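You operate a simulated robot arm through the tools that you are given. There is no shell and no other tool. Be economical: measure what you need, move in short steps, check, and stop when the job is done.

The job below is to be done with a simulated robot arm. You get a single attempt, and the scene is never put back.

JOB
Set the winder to 52 mm width and 2.0 mm step, push the red slider down and zero the count.

It is judged by the outcome, as a careful person would: the job done as asked, and still so three seconds after it is handed in. It fails if anything else is knocked over, pushed out of place, dropped, spilled or broken.

ROBOT AND FRAMES
A 6-joint arm with a two-finger parallel gripper, fixed in place. Base frame: the origin is at the foot of the arm, x ahead of it, y to its left, z up. Readings come in m, rad, newtons and seconds.
With the tool pointing down near the work surface it reaches from about 0.46 to 0.88 m from the base axis. Its first joint turns from -2.007 to 2.007 rad. Payload 4.2 kg.
The TCP is the grasp point between the finger pads, 0.023 m short of the fingertips. In the tool frame z runs along the fingers and y along their closing line. The gripper opens to 0.094 m. The fingers are 0.038 m wide and 0.01 m thick; the gripper's body (0.054 by 0.096 m) begins 0.039 m behind the TCP.
Orientation is that of the tool frame in the base frame, as [roll, pitch, yaw] about the fixed x, y, z axes, in that order (R = Rz(yaw) Ry(pitch) Rx(roll)). With the fingers straight down and closing along the base's y, the tool's x points along the base's -x, its y along +y and its z along -z.

CONTROLS
- The arm moves only by the tool servo_tool. Its argument "series" is a list of rows, each an object of numbers (a shift or turn left out is 0, a gripper value left out holds the last): "wx", "wy", "wz": the turn, a rotation vector about the base's x, y, z in units of 60 degrees (1.0 is 60 degrees); "x", "y", "z": the shift along the base's x, y, z in units of 500 mm (1.0 is 500 mm); "jaw": the finger opening in m, from 0 to 0.094. In form: [{"wx": .., "wy": .., "wz": .., "x": .., "y": .., "z": .., "jaw": ..}, ...]. A call has 1 to 8 rows; each row is the pose to reach, as a shift and turn from the pose commanded when the call began. A call with a number of a shift or a turn outside -1 to 1 is refused whole. Rows are played at 5 a second. More than 0.05 m and 0.15 rad between two rows, or a gripper value outside its range, and nothing of the call is played. Where a pose cannot be reached the arm comes as near as it can. A force on the tool above 60 N (or 10 N above the force at the start of the call, whichever is more), or a blocked arm, ends the call early, and 0.2 s more pass. Each finger travels about 0.108 m/s and halts on what it meets, pressing with about 21 N; the grip force reading is that of the motor and also rises with nothing between the fingers. The clock runs only during rows and for 0.2 s after the last one: add rows that repeat a pose to give the fingers time. It gives the time, the measured TCP pose, the force on the tool (base axes), the opening and the grip force at its end, in the units of the frame above (readings bear some noise).
- Cameras (640 x 400 px; columns grow to the right, rows downward): "scene" is fixed at [0.2195, 0.4994, 1.4976]; the picture's right is [-0.69, -0.72, 0.00], its down [-0.46, 0.44, -0.77] and it looks along [0.56, -0.53, -0.64] (base axes); focal length 328 px, centre (320, 200). "wrist" rides on the gripper at [-0.039, 0, -0.044] in the tool frame; the picture's right is [0.00, -1.00, 0.00], its down [0.97, 0.00, -0.24] and it looks along [0.24, 0.00, 0.97] (tool axes); focal length 218 px, centre (320, 200). There is no depth. A picture from a camera that has moved, and an enlarged one, comes with that camera's place and axes in the base frame and with its lens.
- snapshot(camera): a new picture of that camera. The clock stands still meanwhile.
- slide_trunk(by): slides the trunk up (or, below 0, down) by that many m; the arm rides with it, the base frame stays. It gives what a move gives, with no picture.
- inspect(camera, box): a new picture of the part [left, top, right, bottom] of that camera's present view, enlarged. The clock stands still meanwhile.
- close_job(): hands the job in; it is judged then, once.

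Work in short steps. Places have to be worked out from the pictures, the camera data and where the tool is seen: move nearer, look again, correct. Check each grasp and each placing, and mend what went wrong. You have 120 turns and 84 pictures in all, those below and enlarged ones among them. Open the gripper and draw the arm clear of the work before you hand the job in, unless the task says otherwise; then end with one line.

The tools are called after ">>>" as name(argument=value, ...) on one line, values as JSON. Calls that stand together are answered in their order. servo_tool: Moves the arm, as the interface text tells. Its arguments: {"type":"object","properties":{"series":{"type":"array","items":{"type":"object","properties":{"wx":{"type":"number"},"wy":{"type":"number"},"wz":{"type":"number"},"x":{"type":"number"},"y":{"type":"number"},"z":{"type":"number"},"jaw":{"type":"number"}}}}},"required":["series"]} The other tools are called the same way: slide_trunk (by) slides the trunk up or down; snapshot (camera) takes a picture; inspect (camera, box) takes an enlarged picture of a part of a camera's view; close_job () hands the job in.

At the start:

```text
time: 0.0
position: [0.6025, -0.0421, 1.2185]
tcp_rot: [-3.141, -0.002, -3.14]
wrist_force: [-0.5, 0.2, 0.5]
width: 0.0942
finger_force: 0.0
trunk travel left (down, up): [-0.7, 0.29]
```

scene: 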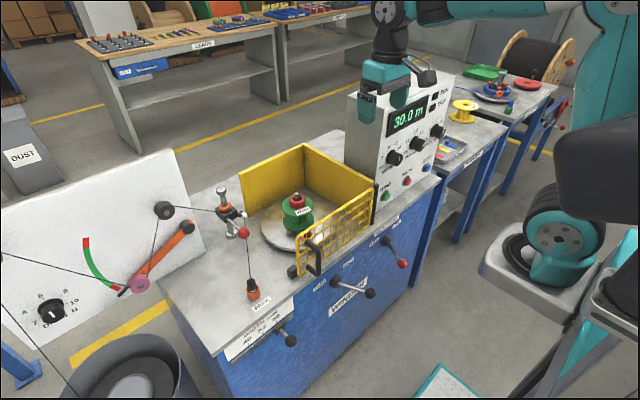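
wrist: 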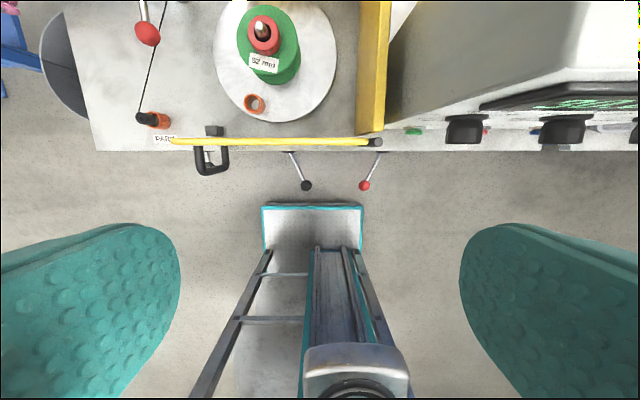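

The scene shows a winder with levers, knobs and a display panel. I'll look closer at the controls first.

>>> inspect(camera="scene", box=[340, 60, 470, 210])

>>> inspect(camera="scene", box=[200, 220, 430, 380])

>>> inspect(camera="scene", box=[0, 180, 270, 350])

```text
2.67 times, centred on (405, 135) of scene
camera zoom: at [0.2195, 0.4994, 1.4976], right [-0.69, -0.72, 0.0], down [-0.46, 0.44, -0.77], along [0.56, -0.53, -0.64], focal length 875 px, centre (93, 373)
```

zoom: 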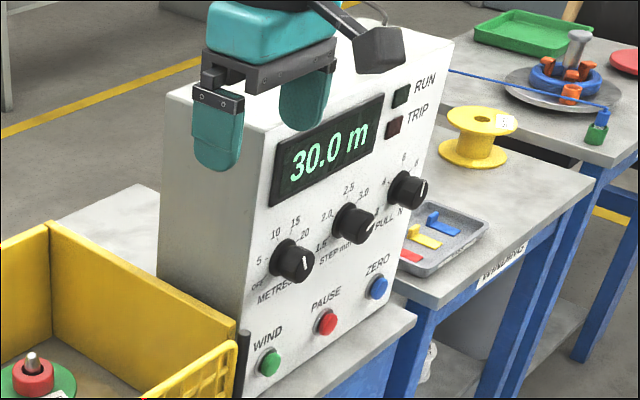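

```text
2.50 times, centred on (315, 300) of scene
camera zoom: at [0.2195, 0.4994, 1.4976], right [-0.69, -0.72, 0.0], down [-0.46, 0.44, -0.77], along [0.56, -0.53, -0.64], focal length 820 px, centre (332, -50)
```

zoom: 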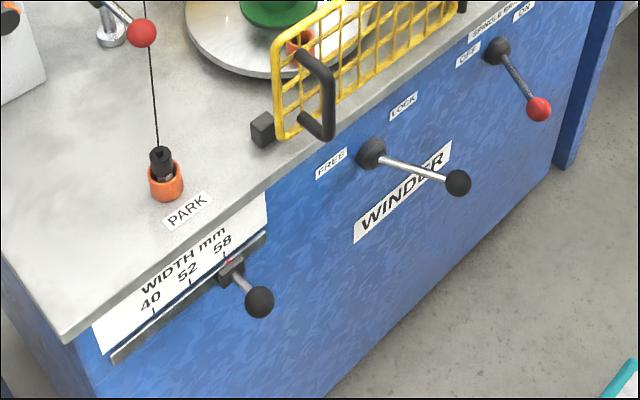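

```text
2.35 times, centred on (135, 265) of scene
camera zoom: at [0.2195, 0.4994, 1.4976], right [-0.69, -0.72, 0.0], down [-0.46, 0.44, -0.77], along [0.56, -0.53, -0.64], focal length 772 px, centre (755, 47)
```

zoom: 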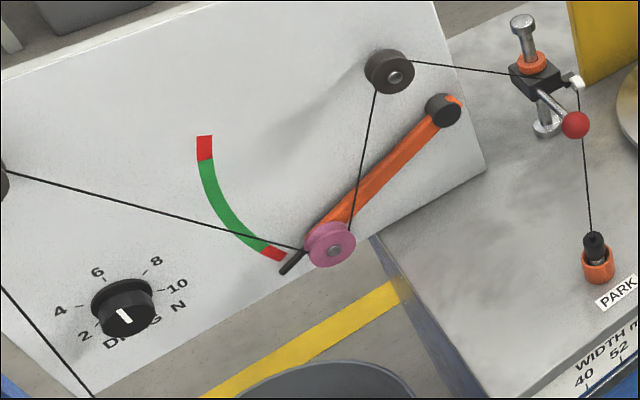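

Width slider stands at 58. The "red slider" must be identified, so I'll look closer at the candidates.

>>> inspect(camera="scene", box=[255, 170, 345, 260])

>>> inspect(camera="scene", box=[195, 175, 275, 245])

>>> inspect(camera="scene", box=[380, 120, 450, 195])

>>> inspect(camera="scene", box=[420, 50, 600, 180])

>>> inspect(camera="wrist", box=[90, 0, 390, 200])

```text
4.44 times, centred on (300, 215) of scene
camera zoom: at [0.2195, 0.4994, 1.4976], right [-0.69, -0.72, 0.0], down [-0.46, 0.44, -0.77], along [0.56, -0.53, -0.64], focal length 1458 px, centre (409, 133)
```

zoom: 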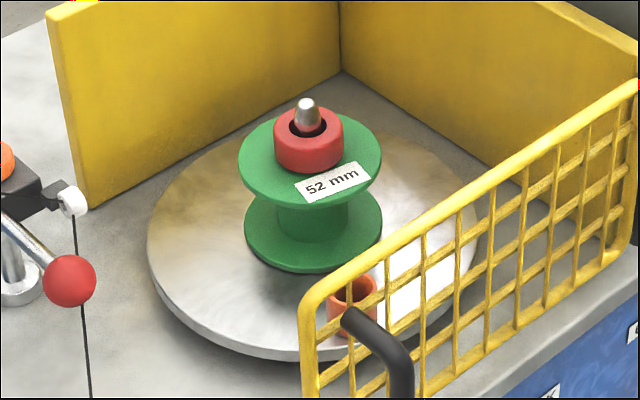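

```text
5.71 times, centred on (235, 210) of scene
camera zoom: at [0.2195, 0.4994, 1.4976], right [-0.69, -0.72, 0.0], down [-0.46, 0.44, -0.77], along [0.56, -0.53, -0.64], focal length 1874 px, centre (806, 143)
```

zoom: 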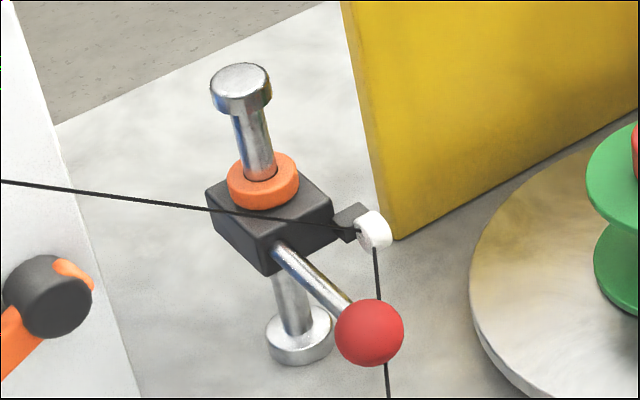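

```text
5.33 times, centred on (415, 158) of scene
camera zoom: at [0.2195, 0.4994, 1.4976], right [-0.69, -0.72, 0.0], down [-0.46, 0.44, -0.77], along [0.56, -0.53, -0.64], focal length 1749 px, centre (-187, 427)
```

zoom: 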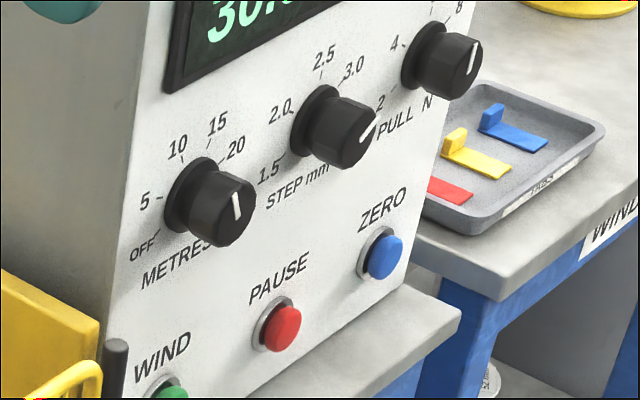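

```text
3.08 times, centred on (510, 115) of scene
camera zoom: at [0.2195, 0.4994, 1.4976], right [-0.69, -0.72, 0.0], down [-0.46, 0.44, -0.77], along [0.56, -0.53, -0.64], focal length 1009 px, centre (-265, 462)
```

zoom: 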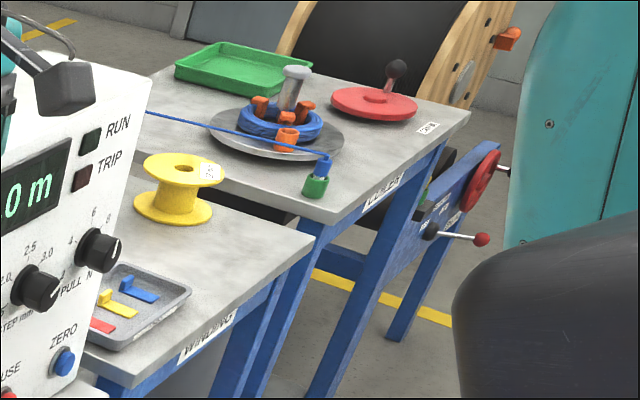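

```text
2.00 times, centred on (240, 100) of wrist
camera zoom: at [0.6407, -0.0428, 1.2616], right [0.0, -1.0, 0.0], down [-0.97, 0.0, 0.24], along [-0.24, 0.0, -0.97], focal length 436 px, centre (480, 400)
```

zoom: 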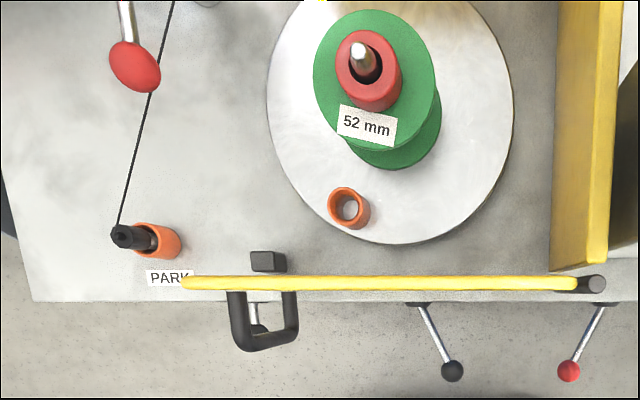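

The candidates for the red slider are the collar on the spool and the ball-handled guide. I'll tilt the tool toward horizontal to use the wrist camera from the front.

>>> servo_tool(series=[{"wy": -0.14, "x": -0.03}, {"wy": -0.28, "x": -0.07}, {"wy": -0.42, "x": -0.12}, {"wy": -0.56, "x": -0.17}, {"wy": -0.7, "x": -0.22}, {"wy": -0.84, "x": -0.27}, {"wy": -0.98, "x": -0.3}])

>>> snapshot(camera="wrist")

```text
time: 1.6
position: [0.4903, 0.0397, 1.2146]
tcp_rot: [3.141, 1.028, 3.138]
wrist_force: [0.4, -0.1, 0.0]
width: 0.0939
finger_force: 0.0
out of reach, approached as far as the arm can: row 4, 5, 6, 7
trunk travel left (down, up): [-0.7, 0.29]
```

```text
73 pictures are left
camera wrist: at [0.4722, 0.039, 1.2701], right [0.0, -1.0, 0.0], down [-0.71, 0.0, -0.71], along [0.71, 0.0, -0.71], focal length 218 px, centre (320, 200)
```

wrist: 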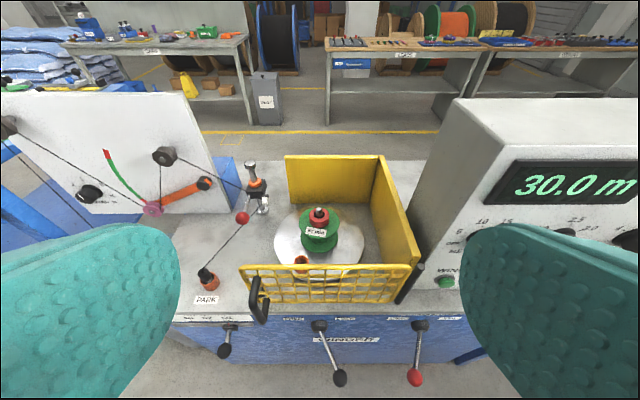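

The wrist camera now looks at the front of the machine at 45°. I'll enlarge the key areas.

>>> inspect(camera="wrist", box=[190, 150, 310, 225])

>>> inspect(camera="wrist", box=[260, 190, 380, 290])

>>> inspect(camera="wrist", box=[170, 280, 270, 360])

```text
5.33 times, centred on (250, 188) of wrist
camera zoom: at [0.4722, 0.039, 1.2701], right [0.0, -1.0, 0.0], down [-0.71, 0.0, -0.71], along [0.71, 0.0, -0.71], focal length 1164 px, centre (693, 267)
```

zoom: 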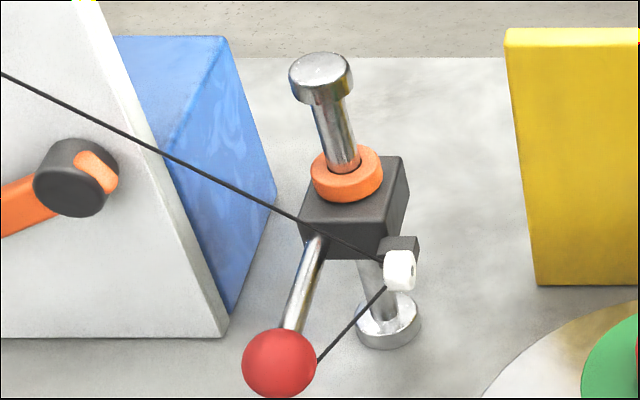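

```text
4.00 times, centred on (320, 240) of wrist
camera zoom: at [0.4722, 0.039, 1.2701], right [0.0, -1.0, 0.0], down [-0.71, 0.0, -0.71], along [0.71, 0.0, -0.71], focal length 873 px, centre (320, 40)
```

zoom: 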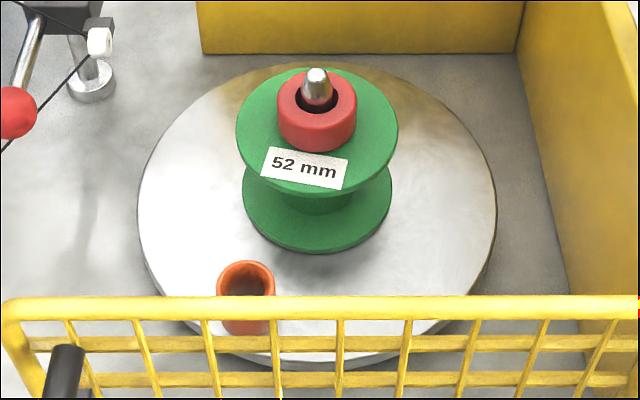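

```text
5.00 times, centred on (220, 320) of wrist
camera zoom: at [0.4722, 0.039, 1.2701], right [0.0, -1.0, 0.0], down [-0.71, 0.0, -0.71], along [0.71, 0.0, -0.71], focal length 1091 px, centre (820, -400)
```

zoom: 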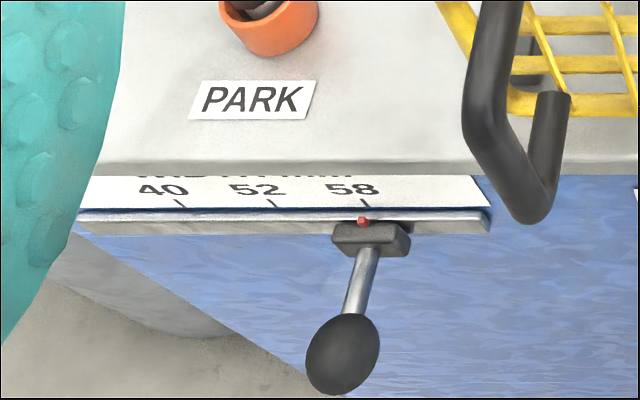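

The spool collar, guide handle and width slider are now clear. Next I'll look at the control panel and the lever labels.

>>> servo_tool(series=[{"y": -0.1}, {"y": -0.2}, {"y": -0.3}, {"y": -0.4}, {"y": -0.5}, {"y": -0.6}, {"y": -0.7}])

>>> snapshot(camera="wrist")

```text
time: 3.2
position: [0.4891, -0.3108, 1.2138]
tcp_rot: [-3.14, 1.026, -3.137]
wrist_force: [-0.7, 0.5, -0.5]
width: 0.0942
finger_force: 0.1
out of reach, approached as far as the arm can: row 1, 2, 3, 4, 5
trunk travel left (down, up): [-0.7, 0.29]
```

```text
69 pictures are left
camera wrist: at [0.4719, -0.3102, 1.2698], right [0.0, -1.0, 0.0], down [-0.71, 0.0, -0.71], along [0.71, 0.0, -0.71], focal length 218 px, centre (320, 200)
```

wrist: 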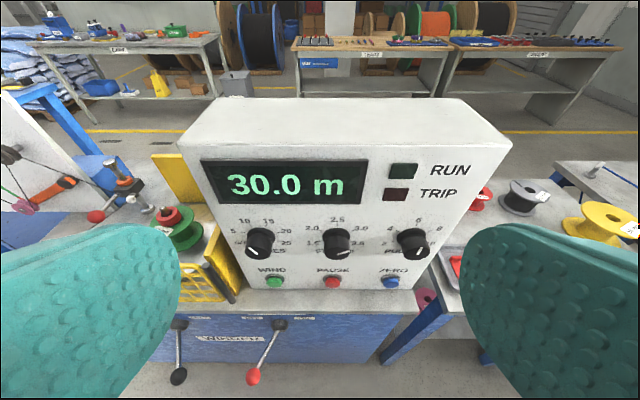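

>>> inspect(camera="wrist", box=[220, 200, 450, 300])

>>> inspect(camera="wrist", box=[160, 290, 420, 390])

>>> inspect(camera="wrist", box=[140, 190, 240, 260])

```text
2.78 times, centred on (335, 250) of wrist
camera zoom: at [0.4719, -0.3102, 1.2698], right [0.0, -1.0, 0.0], down [-0.71, 0.0, -0.71], along [0.71, 0.0, -0.71], focal length 607 px, centre (278, 61)
```

zoom: 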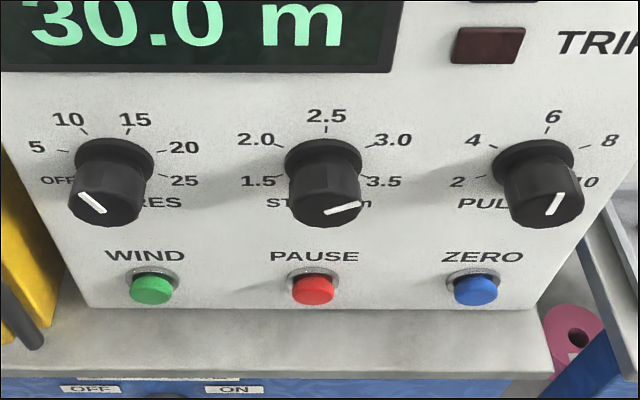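

```text
2.46 times, centred on (290, 340) of wrist
camera zoom: at [0.4719, -0.3102, 1.2698], right [0.0, -1.0, 0.0], down [-0.71, 0.0, -0.71], along [0.71, 0.0, -0.71], focal length 537 px, centre (394, -145)
```

zoom: 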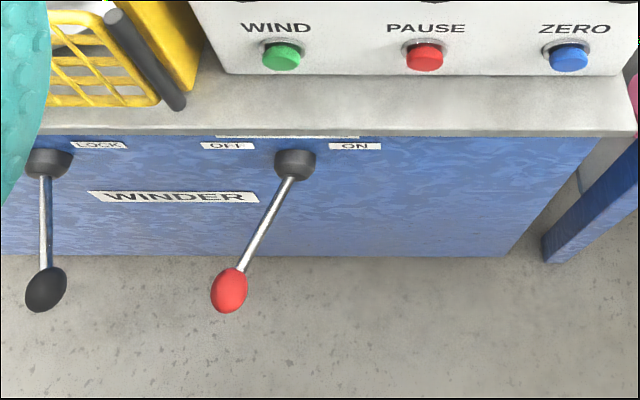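

```text
5.71 times, centred on (190, 225) of wrist
camera zoom: at [0.4719, -0.3102, 1.2698], right [0.0, -1.0, 0.0], down [-0.71, 0.0, -0.71], along [0.71, 0.0, -0.71], focal length 1247 px, centre (1063, 57)
```

zoom: 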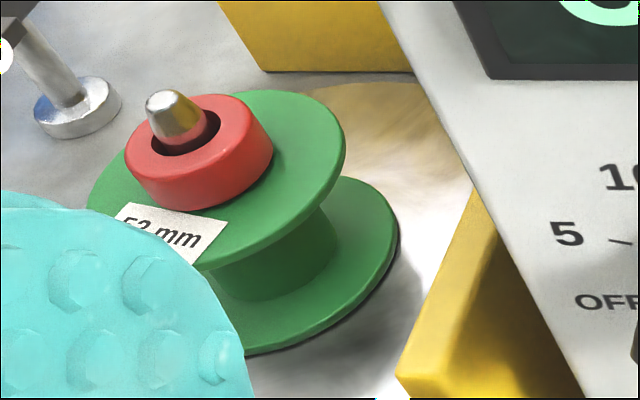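

STEP appears near 3.0–3.5, with PAUSE/ZERO beneath; I estimate the STEP knob at (0.66,-0.33,0.985). I'll move lower and level the tool for a frontal look.

>>> servo_tool(series=[{"z": -0.08, "x": 0.02, "y": -0.01}, {"z": -0.16, "x": 0.04, "y": -0.02, "wy": -0.1}, {"z": -0.24, "x": 0.05, "y": -0.03, "wy": -0.2}, {"z": -0.32, "x": 0.06, "y": -0.04, "wy": -0.3}, {"z": -0.38, "x": 0.07, "y": -0.04, "wy": -0.4}, {"z": -0.4, "x": 0.08, "y": -0.04, "wy": -0.5}])

>>> snapshot(camera="wrist")

>>> snapshot(camera="scene")

```text
time: 4.6
position: [0.5144, -0.3436, 1.0299]
tcp_rot: [3.132, 1.419, 3.14]
wrist_force: [-0.1, 0.3, -0.1]
width: 0.0939
finger_force: 0.0
out of reach, approached as far as the arm can: row 3, 4, 5, 6
trunk travel left (down, up): [-0.7, 0.29]
```

```text
65 pictures are left
camera wrist: at [0.4773, -0.3427, 1.0759], right [0.01, -1.0, 0.0], down [-0.38, 0.0, -0.92], along [0.92, 0.01, -0.38], focal length 218 px, centre (320, 200)
```

wrist: 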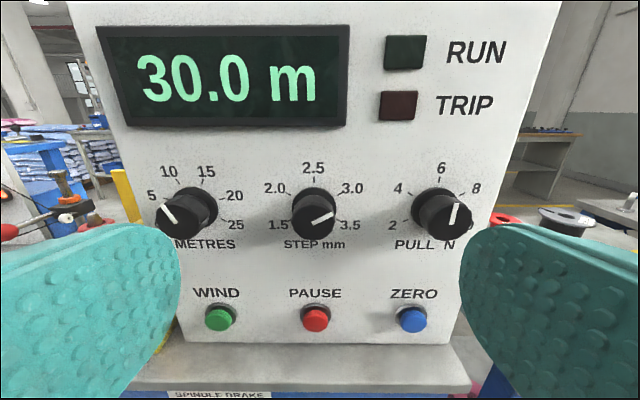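

```text
64 pictures are left
```

scene: 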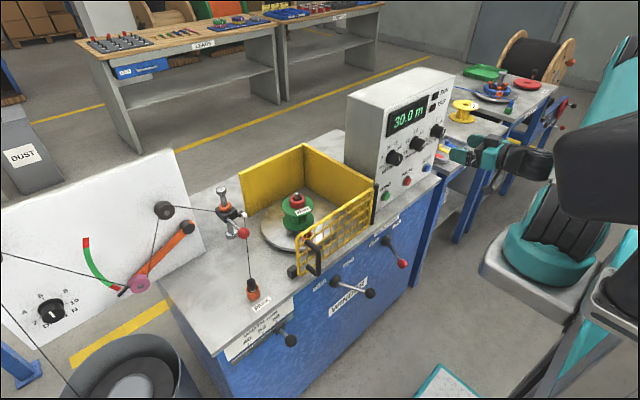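

>>> inspect(camera="wrist", box=[250, 150, 380, 260])

>>> inspect(camera="wrist", box=[140, 150, 500, 345])

```text
3.64 times, centred on (315, 205) of wrist
camera zoom: at [0.4773, -0.3427, 1.0759], right [0.01, -1.0, 0.0], down [-0.38, 0.0, -0.92], along [0.92, 0.01, -0.38], focal length 794 px, centre (338, 182)
```

zoom: 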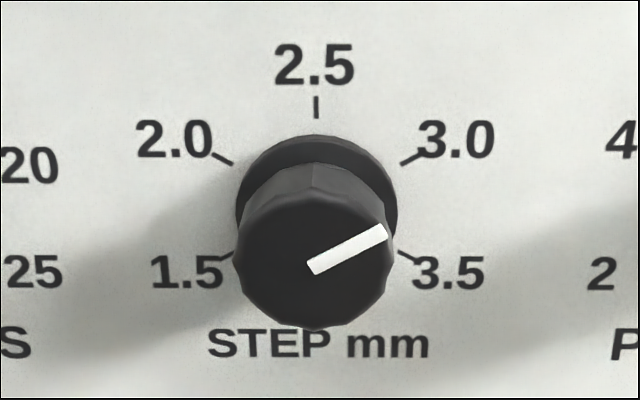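

```text
1.78 times, centred on (320, 248) of wrist
camera zoom: at [0.4773, -0.3427, 1.0759], right [0.01, -1.0, 0.0], down [-0.38, 0.0, -0.92], along [0.92, 0.01, -0.38], focal length 388 px, centre (320, 116)
```

zoom: 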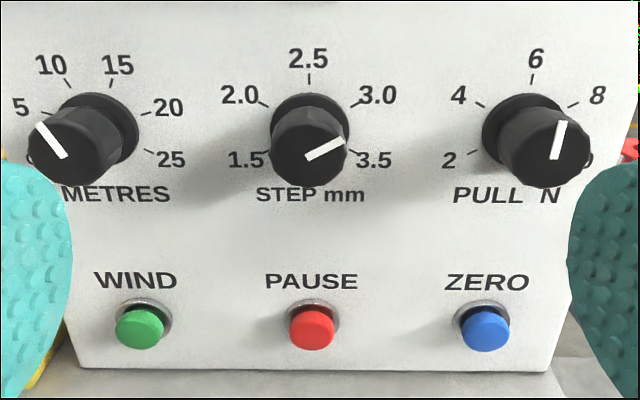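

STEP reads 3.0 (pointer at +60°), so it needs a 120° counter-clockwise turn to 2.0. I'll level the tool and move to stand off in front of the knob.

>>> servo_tool(series=[{"x": 0.04, "z": -0.03, "y": 0.01}, {"x": 0.08, "z": -0.06, "y": 0.017, "wy": -0.07}, {"x": 0.11, "z": -0.08, "y": 0.017, "wy": -0.145}])

>>> snapshot(camera="wrist")

```text
time: 5.4
position: [0.593, -0.3908, 1.0266]
tcp_rot: [3.139, 1.47, -3.123]
wrist_force: [-1.5, -0.1, 1.2]
width: 0.0941
finger_force: 0.1
out of reach, approached as far as the arm can: row 1, 2, 3
trunk travel left (down, up): [-0.7, 0.29]
```

```text
61 pictures are left
camera wrist: at [0.5529, -0.3907, 1.0698], right [0.02, -1.0, 0.0], down [-0.34, -0.01, -0.94], along [0.94, 0.02, -0.34], focal length 218 px, centre (320, 200)
```

wrist: 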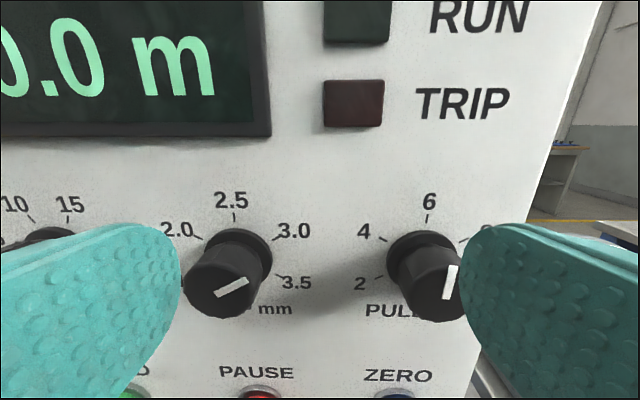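

The arm's inner reach limit blocks a level tool here (shoulder is about level with the wrist). Raising the trunk will lengthen that distance; the path straight up is clear.

>>> slide_trunk(by=0.28)

>>> servo_tool(series=[{"z": -0.08, "y": 0.02}, {"z": -0.16, "y": 0.04}, {"z": -0.24, "y": 0.06}, {"z": -0.32, "y": 0.08}, {"z": -0.4, "y": 0.1}, {"z": -0.48, "y": 0.11}, {"z": -0.56, "y": 0.11}, {"z": -0.62, "y": 0.11, "wy": -0.09}])

>>> snapshot(camera="wrist")

```text
time: 8.2
position: [0.5947, -0.3903, 1.3046]
tcp_rot: [3.134, 1.467, -3.128]
wrist_force: [0.9, 0.5, 0.7]
width: 0.0942
finger_force: 0.1
trunk travel left (down, up): [-0.98, 0.01]
```

```text
time: 10.0
position: [0.6168, -0.3883, 0.987]
tcp_rot: [2.692, 1.457, 2.714]
wrist_force: [-46.1, 12.4, 2.4]
width: 0.0872
finger_force: 0.0
out of reach, approached as far as the arm can: row 1, 2, 3, 4, 5, 6, 7, 8
trunk travel left (down, up): [-0.98, 0.01]
stopped in row 8: the force on the tool passed its limit (the readings are from after the stop); the commanded pose is now the measured one
```

```text
60 pictures are left
camera wrist: at [0.5776, -0.3924, 1.0302], right [0.02, -1.0, -0.05], down [-0.34, 0.04, -0.94], along [0.94, 0.03, -0.34], focal length 218 px, centre (320, 200)
```

wrist: 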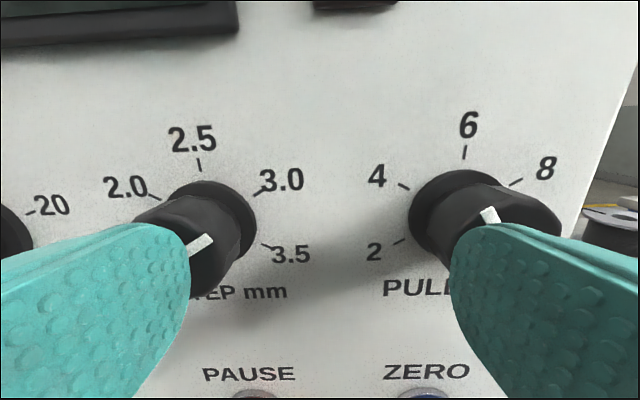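

Contact occurred because the pose was still clipped; I'll back straight off and check the knobs for disturbance.

>>> servo_tool(series=[{"x": -0.03}, {"x": -0.08}, {"x": -0.12, "z": 0.04}])

>>> snapshot(camera="wrist")

```text
time: 10.2
position: [0.6182, -0.3899, 0.9859]
tcp_rot: [2.682, 1.454, 2.699]
wrist_force: [-57.4, 11.2, 19.0]
width: 0.0881
finger_force: 0.1
out of reach, approached as far as the arm can: row 1
trunk travel left (down, up): [-0.98, 0.01]
stopped in row 1: the force on the tool passed its limit (the readings are from after the stop); the commanded pose is now the measured one
```

```text
59 pictures are left
camera wrist: at [0.5778, -0.392, 1.0303], right [0.01, -1.0, -0.05], down [-0.34, 0.04, -0.94], along [0.94, 0.03, -0.34], focal length 218 px, centre (320, 200)
```

wrist: 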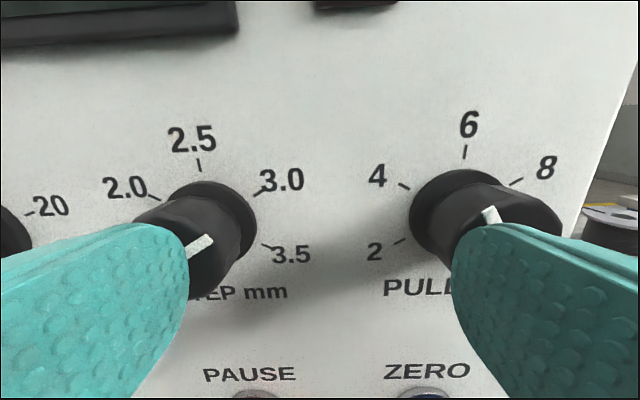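

Moving straight back isn't reachable, so I'll retrace the path: rise while tipping the tool slightly downward.

>>> servo_tool(series=[{"z": 0.01, "wy": 0.1}, {"z": 0.03, "x": -0.02, "wy": 0.2}, {"z": 0.1, "x": -0.05, "wy": 0.3}, {"z": 0.18, "x": -0.08, "wy": 0.4}])

>>> snapshot(camera="wrist")

```text
time: 10.6
position: [0.6169, -0.3909, 0.9877]
tcp_rot: [2.778, 1.415, 2.792]
wrist_force: [-53.3, 12.0, 20.5]
width: 0.0884
finger_force: 0.0
trunk travel left (down, up): [-0.98, 0.01]
stopped in row 1: the force on the tool passed its limit (the readings are from after the stop); the commanded pose is now the measured one
```

```text
58 pictures are left
camera wrist: at [0.5793, -0.3919, 1.0332], right [0.01, -1.0, -0.06], down [-0.38, 0.05, -0.92], along [0.92, 0.03, -0.38], focal length 218 px, centre (320, 200)
```

wrist: 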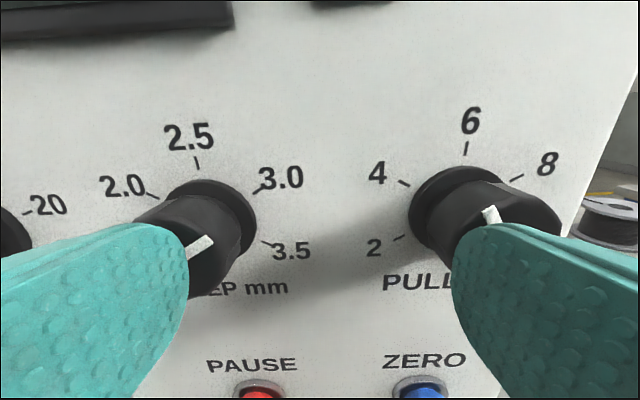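

>>> servo_tool(series=[{"x": -0.03}, {"x": -0.06}])

```text
time: 11.2
position: [0.5902, -0.3914, 0.9852]
tcp_rot: [2.807, 1.409, 2.822]
wrist_force: [0.4, 0.9, -0.7]
width: 0.094
finger_force: 0.1
trunk travel left (down, up): [-0.98, 0.01]
```

Free of contact now. I'll back off a little further and look at both knobs.

>>> servo_tool(series=[{"x": -0.05, "wy": 0.1}, {"x": -0.1, "wy": 0.2}])

>>> snapshot(camera="wrist")

```text
time: 11.8
position: [0.5412, -0.3909, 0.9858]
tcp_rot: [2.984, 1.205, 2.999]
wrist_force: [0.1, 0.2, 0.4]
width: 0.094
finger_force: 0.1
trunk travel left (down, up): [-0.98, 0.01]
```

```text
57 pictures are left
camera wrist: at [0.5138, -0.3919, 1.0379], right [0.0, -1.0, -0.06], down [-0.57, 0.04, -0.82], along [0.82, 0.03, -0.57], focal length 218 px, centre (320, 200)
```

wrist: 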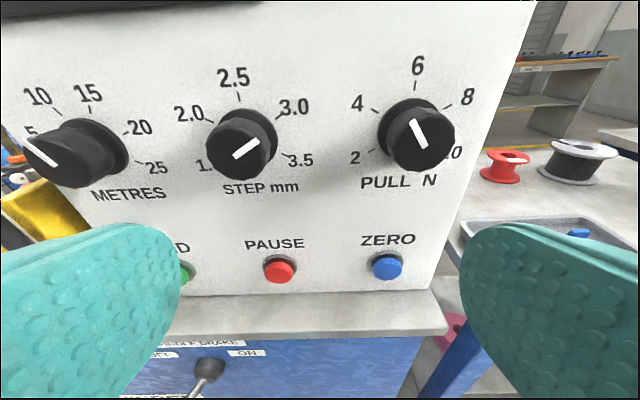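

PULL got nudged from 6 to roughly 5; I must set it back. First fix reach: a lower trunk should give the wrist more freedom, so I'll rise and then lower the trunk.

>>> servo_tool(series=[{"z": 0.08, "x": -0.02, "wy": 0.1}, {"z": 0.17, "x": -0.02, "wy": 0.2}, {"z": 0.26, "wy": 0.2}, {"z": 0.35, "wy": 0.2}, {"z": 0.44, "wy": 0.2}, {"z": 0.53, "wy": 0.2}, {"z": 0.62, "wy": 0.2}, {"z": 0.7, "wy": 0.2}])

>>> slide_trunk(by=-0.45)

```text
time: 13.6
position: [0.5403, -0.3905, 1.3351]
tcp_rot: [3.04, 0.996, 3.045]
wrist_force: [-0.3, -0.4, 0.4]
width: 0.0938
finger_force: 0.1
trunk travel left (down, up): [-0.98, 0.01]
```

```text
refused: -0.45 is not a number from -0.4 to 0.4
```

>>> slide_trunk(by=-0.4)

>>> servo_tool(series=[{"z": 0.08}, {"z": 0.16, "wy": -0.1}, {"z": 0.24, "wy": -0.2}, {"z": 0.32, "wy": -0.3}, {"z": 0.4, "wy": -0.4}, {"z": 0.46, "wy": -0.5}])

```text
time: 17.4
position: [0.5398, -0.3896, 0.9355]
tcp_rot: [3.043, 0.994, 3.048]
wrist_force: [0.3, -0.1, -1.0]
width: 0.094
finger_force: 0.0
trunk travel left (down, up): [-0.58, 0.41]
```

```text
time: 18.8
position: [0.5406, -0.3892, 1.167]
tcp_rot: [2.293, 1.502, 2.31]
wrist_force: [0.1, 0.1, 1.0]
width: 0.0939
finger_force: 0.0
trunk travel left (down, up): [-0.58, 0.41]
```

Fully reachable now. Lowering the trunk 0.19 more puts the TCP near knob height with even more margin.

>>> slide_trunk(by=-0.18)

>>> snapshot(camera="wrist")

>>> snapshot(camera="scene")

```text
time: 20.8
position: [0.5407, -0.3906, 0.9864]
tcp_rot: [2.308, 1.501, 2.327]
wrist_force: [-0.4, -0.6, -0.7]
width: 0.0941
finger_force: 0.2
trunk travel left (down, up): [-0.4, 0.59]
```

```text
56 pictures are left
camera wrist: at [0.4986, -0.3921, 1.0276], right [0.02, -1.0, -0.05], down [-0.29, 0.04, -0.96], along [0.96, 0.03, -0.29], focal length 218 px, centre (320, 200)
```

wrist: 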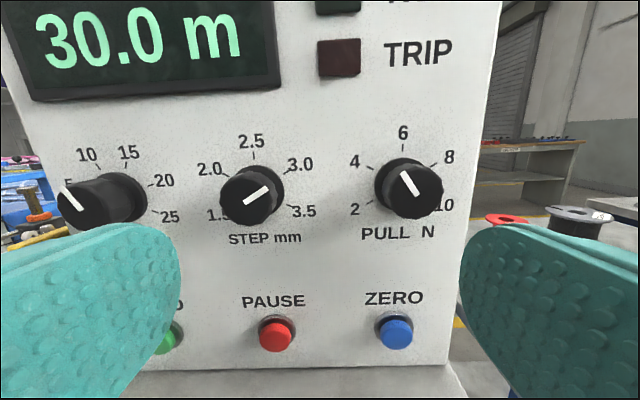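

```text
55 pictures are left
```

scene: 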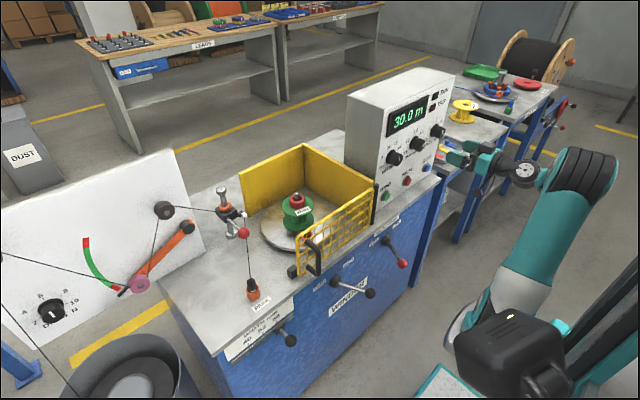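

Geometry: panel x≈0.674; STEP axis (y −0.335, z 0.986), PULL axis (y −0.451, z 0.987), knob faces x≈0.644. I'll true the tool, and line up on PULL to restore it (+33° clockwise).

>>> servo_tool(series=[{"y": -0.06, "wx": -0.048, "wy": -0.045, "wz": -0.02}, {"y": -0.122, "x": 0.05, "wx": -0.048, "wy": -0.045, "wz": -0.02}, {"y": -0.122, "x": 0.1, "wx": -0.048, "wy": -0.045, "wz": -0.02}])

>>> snapshot(camera="wrist")

```text
time: 21.6
position: [0.591, -0.4493, 0.9878]
tcp_rot: [2.001, 1.568, 1.997]
wrist_force: [0.0, -0.7, 0.0]
width: 0.0942
finger_force: 0.1
trunk travel left (down, up): [-0.4, 0.59]
```

```text
54 pictures are left
camera wrist: at [0.5466, -0.4494, 1.0264], right [0.0, -1.0, 0.0], down [-0.24, 0.0, -0.97], along [0.97, 0.0, -0.24], focal length 218 px, centre (320, 200)
```

wrist: 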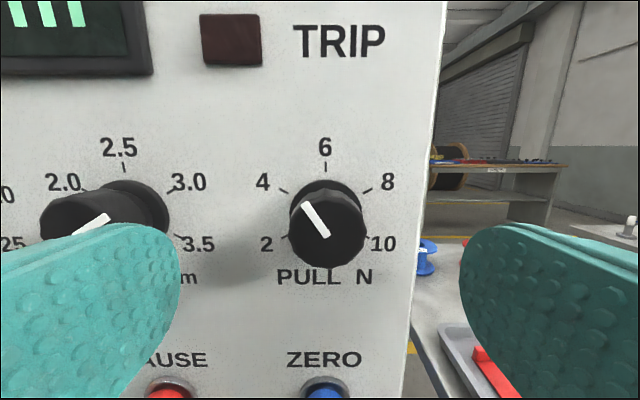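

Level and aligned; knob centre at y≈−0.4525, z≈0.987. Advance and close on PULL.

>>> servo_tool(series=[{"x": 0.03, "y": -0.007}, {"x": 0.06, "y": -0.007}, {"x": 0.09, "y": -0.007}, {"x": 0.09, "y": -0.007, "jaw": 0.03}, {"x": 0.09, "y": -0.007, "jaw": 0.03}, {"x": 0.09, "y": -0.007, "jaw": 0.03}])

>>> snapshot(camera="wrist")

```text
time: 23.0
position: [0.6364, -0.452, 0.9857]
tcp_rot: [2.006, 1.568, 2.008]
wrist_force: [-1.5, 4.0, -3.2]
width: 0.0375
finger_force: 45.1
trunk travel left (down, up): [-0.4, 0.59]
```

```text
53 pictures are left
camera wrist: at [0.5916, -0.4531, 1.0257], right [0.0, -1.0, 0.0], down [-0.24, 0.0, -0.97], along [0.97, 0.0, -0.24], focal length 218 px, centre (320, 200)
```

wrist: 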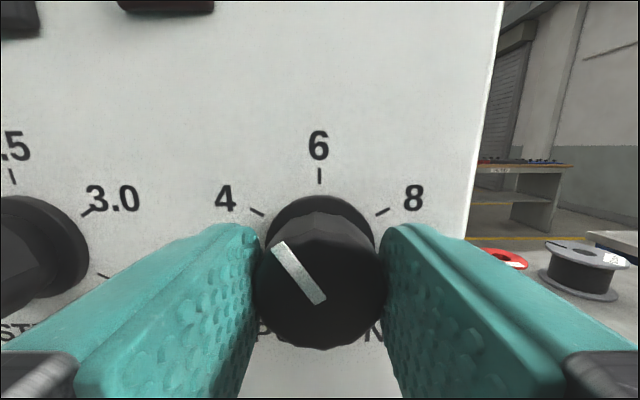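

Good grip on PULL. Turning clockwise 33°.

>>> servo_tool(series=[{"wx": 0.14}, {"wx": 0.28}, {"wx": 0.42}, {"wx": 0.55}, {"wx": 0.55}])

>>> snapshot(camera="wrist")

```text
time: 24.2
position: [0.6351, -0.4536, 0.9859]
tcp_rot: [1.575, 0.991, 1.572]
wrist_force: [-6.1, 5.8, -8.8]
width: 0.0377
finger_force: 45.1
trunk travel left (down, up): [-0.4, 0.59]
```

```text
52 pictures are left
camera wrist: at [0.5916, -0.4751, 1.0192], right [0.0, -0.84, -0.55], down [-0.24, 0.53, -0.81], along [0.97, 0.13, -0.2], focal length 218 px, centre (320, 200)
```

wrist: 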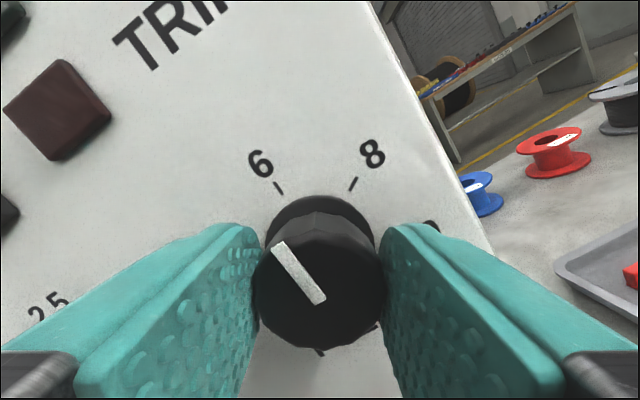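

PULL appears at 6. Release, back off and verify.

>>> servo_tool(series=[{"jaw": 0.094}, {"jaw": 0.094}, {"jaw": 0.094}, {"x": -0.05}, {"x": -0.1}])

>>> snapshot(camera="wrist")

```text
time: 25.4
position: [0.5844, -0.4528, 0.9854]
tcp_rot: [1.572, 0.995, 1.572]
wrist_force: [-0.1, 0.4, 0.4]
width: 0.094
finger_force: 0.0
trunk travel left (down, up): [-0.4, 0.59]
```

```text
51 pictures are left
camera wrist: at [0.5413, -0.4742, 1.0196], right [0.0, -0.84, -0.55], down [-0.24, 0.53, -0.81], along [0.97, 0.13, -0.2], focal length 218 px, centre (320, 200)
```

wrist: 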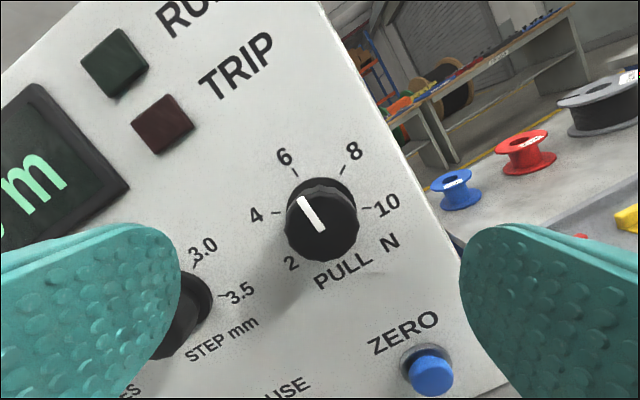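

PULL is at 6. Now move to STEP (y −0.335) with the tool rolled to +60°.

>>> servo_tool(series=[{"y": 0.06, "wx": 0.12}, {"y": 0.12, "wx": 0.24}, {"y": 0.18, "wx": 0.36}, {"y": 0.236, "wx": 0.445}])

>>> snapshot(camera="wrist")

```text
time: 26.4
position: [0.5857, -0.3351, 0.9858]
tcp_rot: [1.572, 0.525, 1.572]
wrist_force: [0.2, -0.1, -0.3]
width: 0.0941
finger_force: 0.0
trunk travel left (down, up): [-0.4, 0.59]
```

```text
50 pictures are left
camera wrist: at [0.5411, -0.3689, 1.006], right [0.0, -0.5, -0.86], down [-0.24, 0.84, -0.49], along [0.97, 0.21, -0.12], focal length 218 px, centre (320, 200)
```

wrist: 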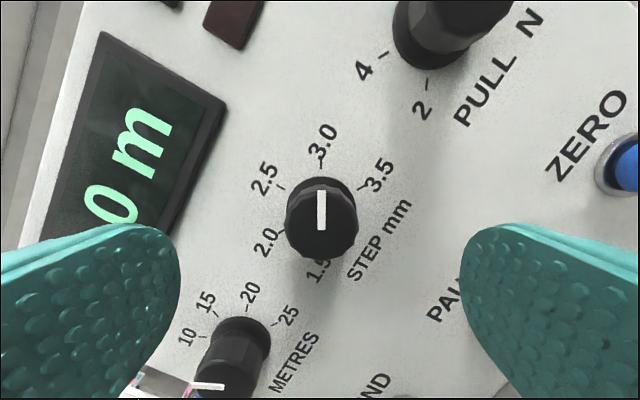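

Pointer is exactly upright in the rolled frame and centred. Advance and grip STEP.

>>> servo_tool(series=[{"x": 0.05}, {"x": 0.1}, {"x": 0.1, "jaw": 0.03}, {"x": 0.1, "jaw": 0.03}, {"x": 0.1, "jaw": 0.03}])

>>> servo_tool(series=[{"wx": -0.125}, {"wx": -0.25}, {"wx": -0.375}, {"wx": -0.5}, {"wx": -0.625}, {"wx": -0.75}, {"wx": -0.875}, {"wx": -1.0}])

>>> snapshot(camera="wrist")

```text
time: 27.6
position: [0.6359, -0.3353, 0.9849]
tcp_rot: [1.573, 0.528, 1.571]
wrist_force: [3.4, -1.3, 0.6]
width: 0.0375
finger_force: 44.5
trunk travel left (down, up): [-0.4, 0.59]
```

```text
time: 29.4
position: [0.6359, -0.3342, 0.9865]
tcp_rot: [-1.649, 1.563, -1.648]
wrist_force: [11.9, 3.8, 5.3]
width: 0.0375
finger_force: 44.9
trunk travel left (down, up): [-0.4, 0.59]
```

```text
49 pictures are left
camera wrist: at [0.5921, -0.3348, 1.0257], right [0.0, -1.0, 0.01], down [-0.24, -0.01, -0.97], along [0.97, 0.0, -0.24], focal length 218 px, centre (320, 200)
```

wrist: 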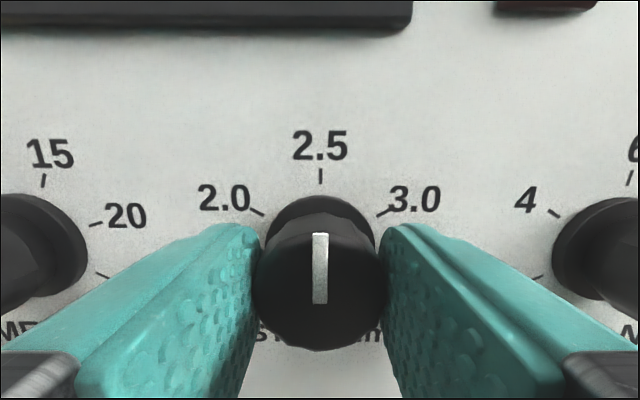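

The knob follows: now at 2.5. Another 60° to 2.0.

>>> servo_tool(series=[{"wx": -0.125}, {"wx": -0.25}, {"wx": -0.375}, {"wx": -0.5}, {"wx": -0.625}, {"wx": -0.75}, {"wx": -0.875}, {"wx": -1.0}])

>>> servo_tool(series=[{"jaw": 0.094}, {"jaw": 0.094}, {"jaw": 0.094}, {"x": -0.05}, {"x": -0.1}])

>>> snapshot(camera="wrist")

```text
time: 31.2
position: [0.6366, -0.3343, 0.9851]
tcp_rot: [-1.572, 0.519, -1.569]
wrist_force: [2.7, 22.3, -6.5]
width: 0.0372
finger_force: 45.3
trunk travel left (down, up): [-0.4, 0.59]
```

```text
time: 32.4
position: [0.5846, -0.3354, 0.9862]
tcp_rot: [-1.568, 0.52, -1.569]
wrist_force: [0.0, -1.3, -1.3]
width: 0.094
finger_force: 0.0
trunk travel left (down, up): [-0.4, 0.59]
```

```text
48 pictures are left
camera wrist: at [0.5415, -0.3017, 1.0063], right [0.0, -0.5, 0.87], down [-0.24, -0.84, -0.48], along [0.97, -0.21, -0.12], focal length 218 px, centre (320, 200)
```

wrist: 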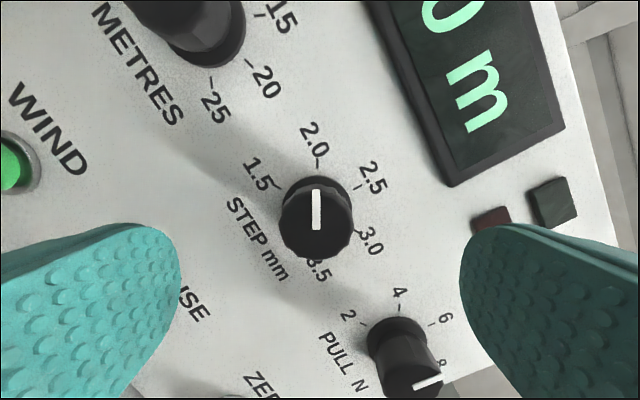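

STEP is at 2.0. Next: roll level, close the fingers and move in front of ZERO (≈y −0.448, z 0.845).

>>> servo_tool(series=[{"wx": 0.125, "x": -0.05, "jaw": 0.0}, {"wx": 0.25, "x": -0.05, "y": -0.04, "z": -0.04}, {"wx": 0.375, "x": -0.05, "y": -0.08, "z": -0.1}, {"wx": 0.5, "x": -0.05, "y": -0.12, "z": -0.16}, {"wx": 0.625, "x": -0.05, "y": -0.16, "z": -0.2}, {"wx": 0.75, "x": -0.05, "y": -0.2, "z": -0.24}, {"wx": 0.875, "x": -0.05, "y": -0.225, "z": -0.26}, {"wx": 1.0, "x": -0.05, "y": -0.225, "z": -0.27}])

>>> snapshot(camera="wrist")

```text
time: 34.2
position: [0.5675, -0.4503, 0.8533]
tcp_rot: [-3.033, 1.562, -3.039]
wrist_force: [0.8, -0.2, -0.4]
width: 0.0001
finger_force: 21.1
out of reach, approached as far as the arm can: row 6, 7, 8
trunk travel left (down, up): [-0.4, 0.59]
```

```text
47 pictures are left
camera wrist: at [0.5236, -0.4494, 0.8934], right [-0.01, -1.0, 0.0], down [-0.25, 0.0, -0.97], along [0.97, -0.01, -0.25], focal length 218 px, centre (320, 200)
```

wrist: 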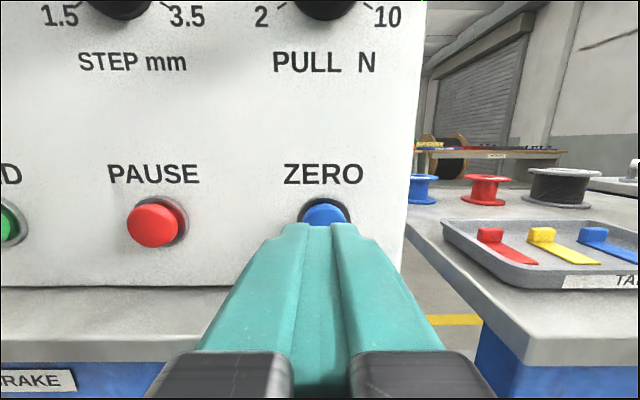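

Button centre ≈(0.655, −0.454, 0.843). Approach to just short of contact.

>>> servo_tool(series=[{"x": 0.03, "y": -0.006, "z": -0.012}, {"x": 0.07, "y": -0.006, "z": -0.016}, {"x": 0.11, "y": -0.006, "z": -0.016}])

>>> snapshot(camera="wrist")

>>> inspect(camera="scene", box=[380, 100, 480, 200])

```text
time: 35.0
position: [0.6231, -0.4534, 0.8468]
tcp_rot: [-1.57, 1.567, -1.572]
wrist_force: [-0.3, -0.2, -0.7]
width: 0.0001
finger_force: 21.1
trunk travel left (down, up): [-0.4, 0.59]
```

```text
46 pictures are left
camera wrist: at [0.5785, -0.4525, 0.8856], right [0.0, -1.0, 0.0], down [-0.24, 0.0, -0.97], along [0.97, 0.0, -0.24], focal length 218 px, centre (320, 200)
```

wrist: 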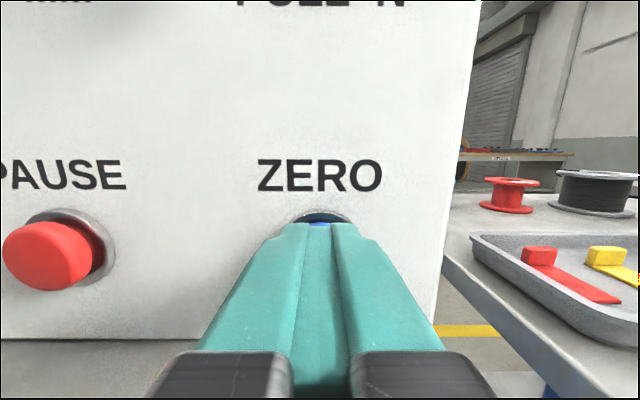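

```text
4.00 times, centred on (430, 150) of scene
camera zoom: at [0.2195, 0.4994, 1.4976], right [-0.69, -0.72, 0.0], down [-0.46, 0.44, -0.77], along [0.56, -0.53, -0.64], focal length 1312 px, centre (-120, 400)
```

zoom: 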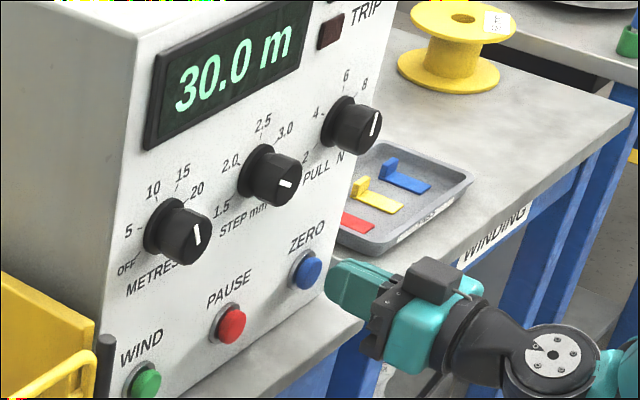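

Fingertips are just short of the blue button. Press forward gently.

>>> servo_tool(series=[{"x": 0.008}, {"x": 0.014}, {"x": 0.02}, {"x": 0.024}])

>>> inspect(camera="scene", box=[380, 90, 480, 190])

```text
time: 36.0
position: [0.6345, -0.4521, 0.8451]
tcp_rot: [-1.755, 1.566, -1.756]
wrist_force: [-0.5, -0.5, 0.5]
width: 0.0001
finger_force: 20.7
trunk travel left (down, up): [-0.4, 0.59]
```

```text
4.00 times, centred on (430, 140) of scene
camera zoom: at [0.2195, 0.4994, 1.4976], right [-0.69, -0.72, 0.0], down [-0.46, 0.44, -0.77], along [0.56, -0.53, -0.64], focal length 1312 px, centre (-120, 440)
```

zoom: 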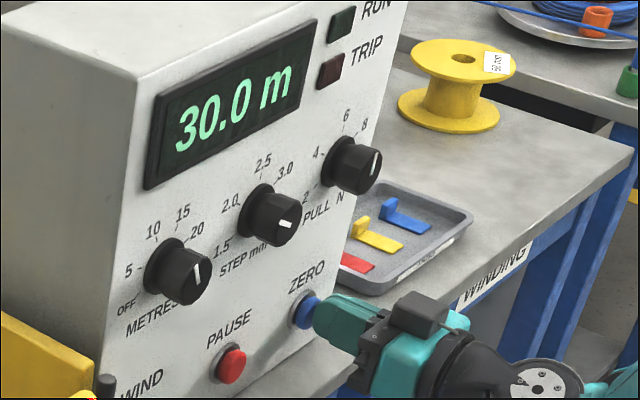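

>>> servo_tool(series=[{"x": 0.004}, {"x": 0.008}, {"x": 0.012}, {"x": 0.016}, {"x": 0.018}])

>>> inspect(camera="scene", box=[380, 90, 480, 190])

```text
time: 37.2
position: [0.6432, -0.4537, 0.8461]
tcp_rot: [-1.585, 1.567, -1.586]
wrist_force: [-3.7, -1.3, 0.9]
width: 0.0
finger_force: 21.1
trunk travel left (down, up): [-0.4, 0.59]
```

```text
4.00 times, centred on (430, 140) of scene
camera zoom: at [0.2195, 0.4994, 1.4976], right [-0.69, -0.72, 0.0], down [-0.46, 0.44, -0.77], along [0.56, -0.53, -0.64], focal length 1312 px, centre (-120, 440)
```

zoom: 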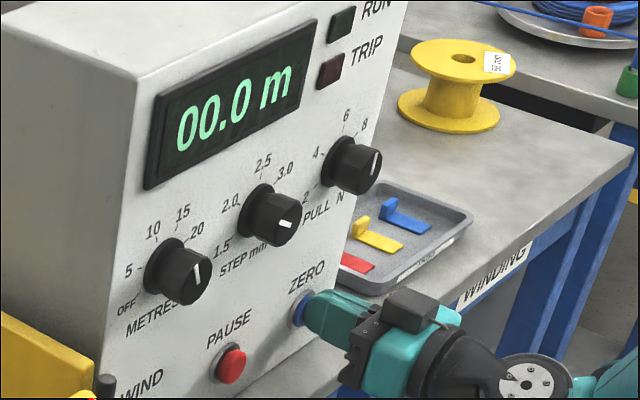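

Display reads 00.0 m. Back off, and raise the trunk to its original height for the lower front-face slider (reach with a 45° tool).

>>> servo_tool(series=[{"x": -0.04}, {"x": -0.1, "z": 0.02}, {"x": -0.12, "z": 0.06}])

>>> slide_trunk(by=0.3)

```text
time: 38.0
position: [0.5833, -0.4523, 0.877]
tcp_rot: [-1.787, 1.567, -1.788]
wrist_force: [0.5, -1.0, -0.4]
width: 0.0002
finger_force: 21.0
trunk travel left (down, up): [-0.4, 0.59]
```

```text
time: 41.0
position: [0.5835, -0.4531, 1.1761]
tcp_rot: [-1.698, 1.568, -1.703]
wrist_force: [0.0, -0.7, 0.7]
width: 0.0
finger_force: 20.7
trunk travel left (down, up): [-0.7, 0.29]
```

>>> servo_tool(series=[{"y": 0.09, "wy": 0.1}, {"y": 0.18, "wy": 0.2}, {"y": 0.27, "wy": 0.3}, {"y": 0.36, "wy": 0.4}, {"y": 0.45, "wy": 0.5}, {"y": 0.54, "wy": 0.6}, {"y": 0.63, "wy": 0.7}, {"y": 0.71, "wy": 0.75}])

>>> servo_tool(series=[{"y": 0.09, "x": -0.02}, {"y": 0.18, "x": -0.04}, {"y": 0.27, "x": -0.04}, {"y": 0.36, "x": -0.04}, {"y": 0.45, "x": -0.04, "z": -0.04}, {"y": 0.54, "x": -0.04, "z": -0.08}, {"y": 0.63, "x": -0.04, "z": -0.12}, {"y": 0.68, "x": -0.04, "z": -0.16}])

>>> snapshot(camera="wrist")

```text
time: 42.8
position: [0.5841, -0.0974, 1.1764]
tcp_rot: [-3.136, 0.784, -3.14]
wrist_force: [-0.1, 0.7, -0.4]
width: 0.0
finger_force: 21.4
trunk travel left (down, up): [-0.7, 0.29]
```

```text
time: 44.6
position: [0.5639, 0.243, 1.0955]
tcp_rot: [-3.14, 0.783, -3.14]
wrist_force: [-1.0, -0.1, 0.4]
width: 0.0005
finger_force: 21.1
trunk travel left (down, up): [-0.7, 0.29]
```

```text
42 pictures are left
camera wrist: at [0.5605, 0.2431, 1.1547], right [0.0, -1.0, 0.0], down [-0.86, 0.0, -0.52], along [0.52, 0.0, -0.86], focal length 218 px, centre (320, 200)
```

wrist: 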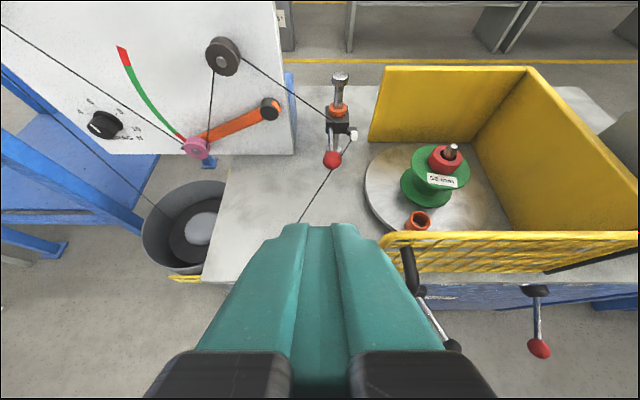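

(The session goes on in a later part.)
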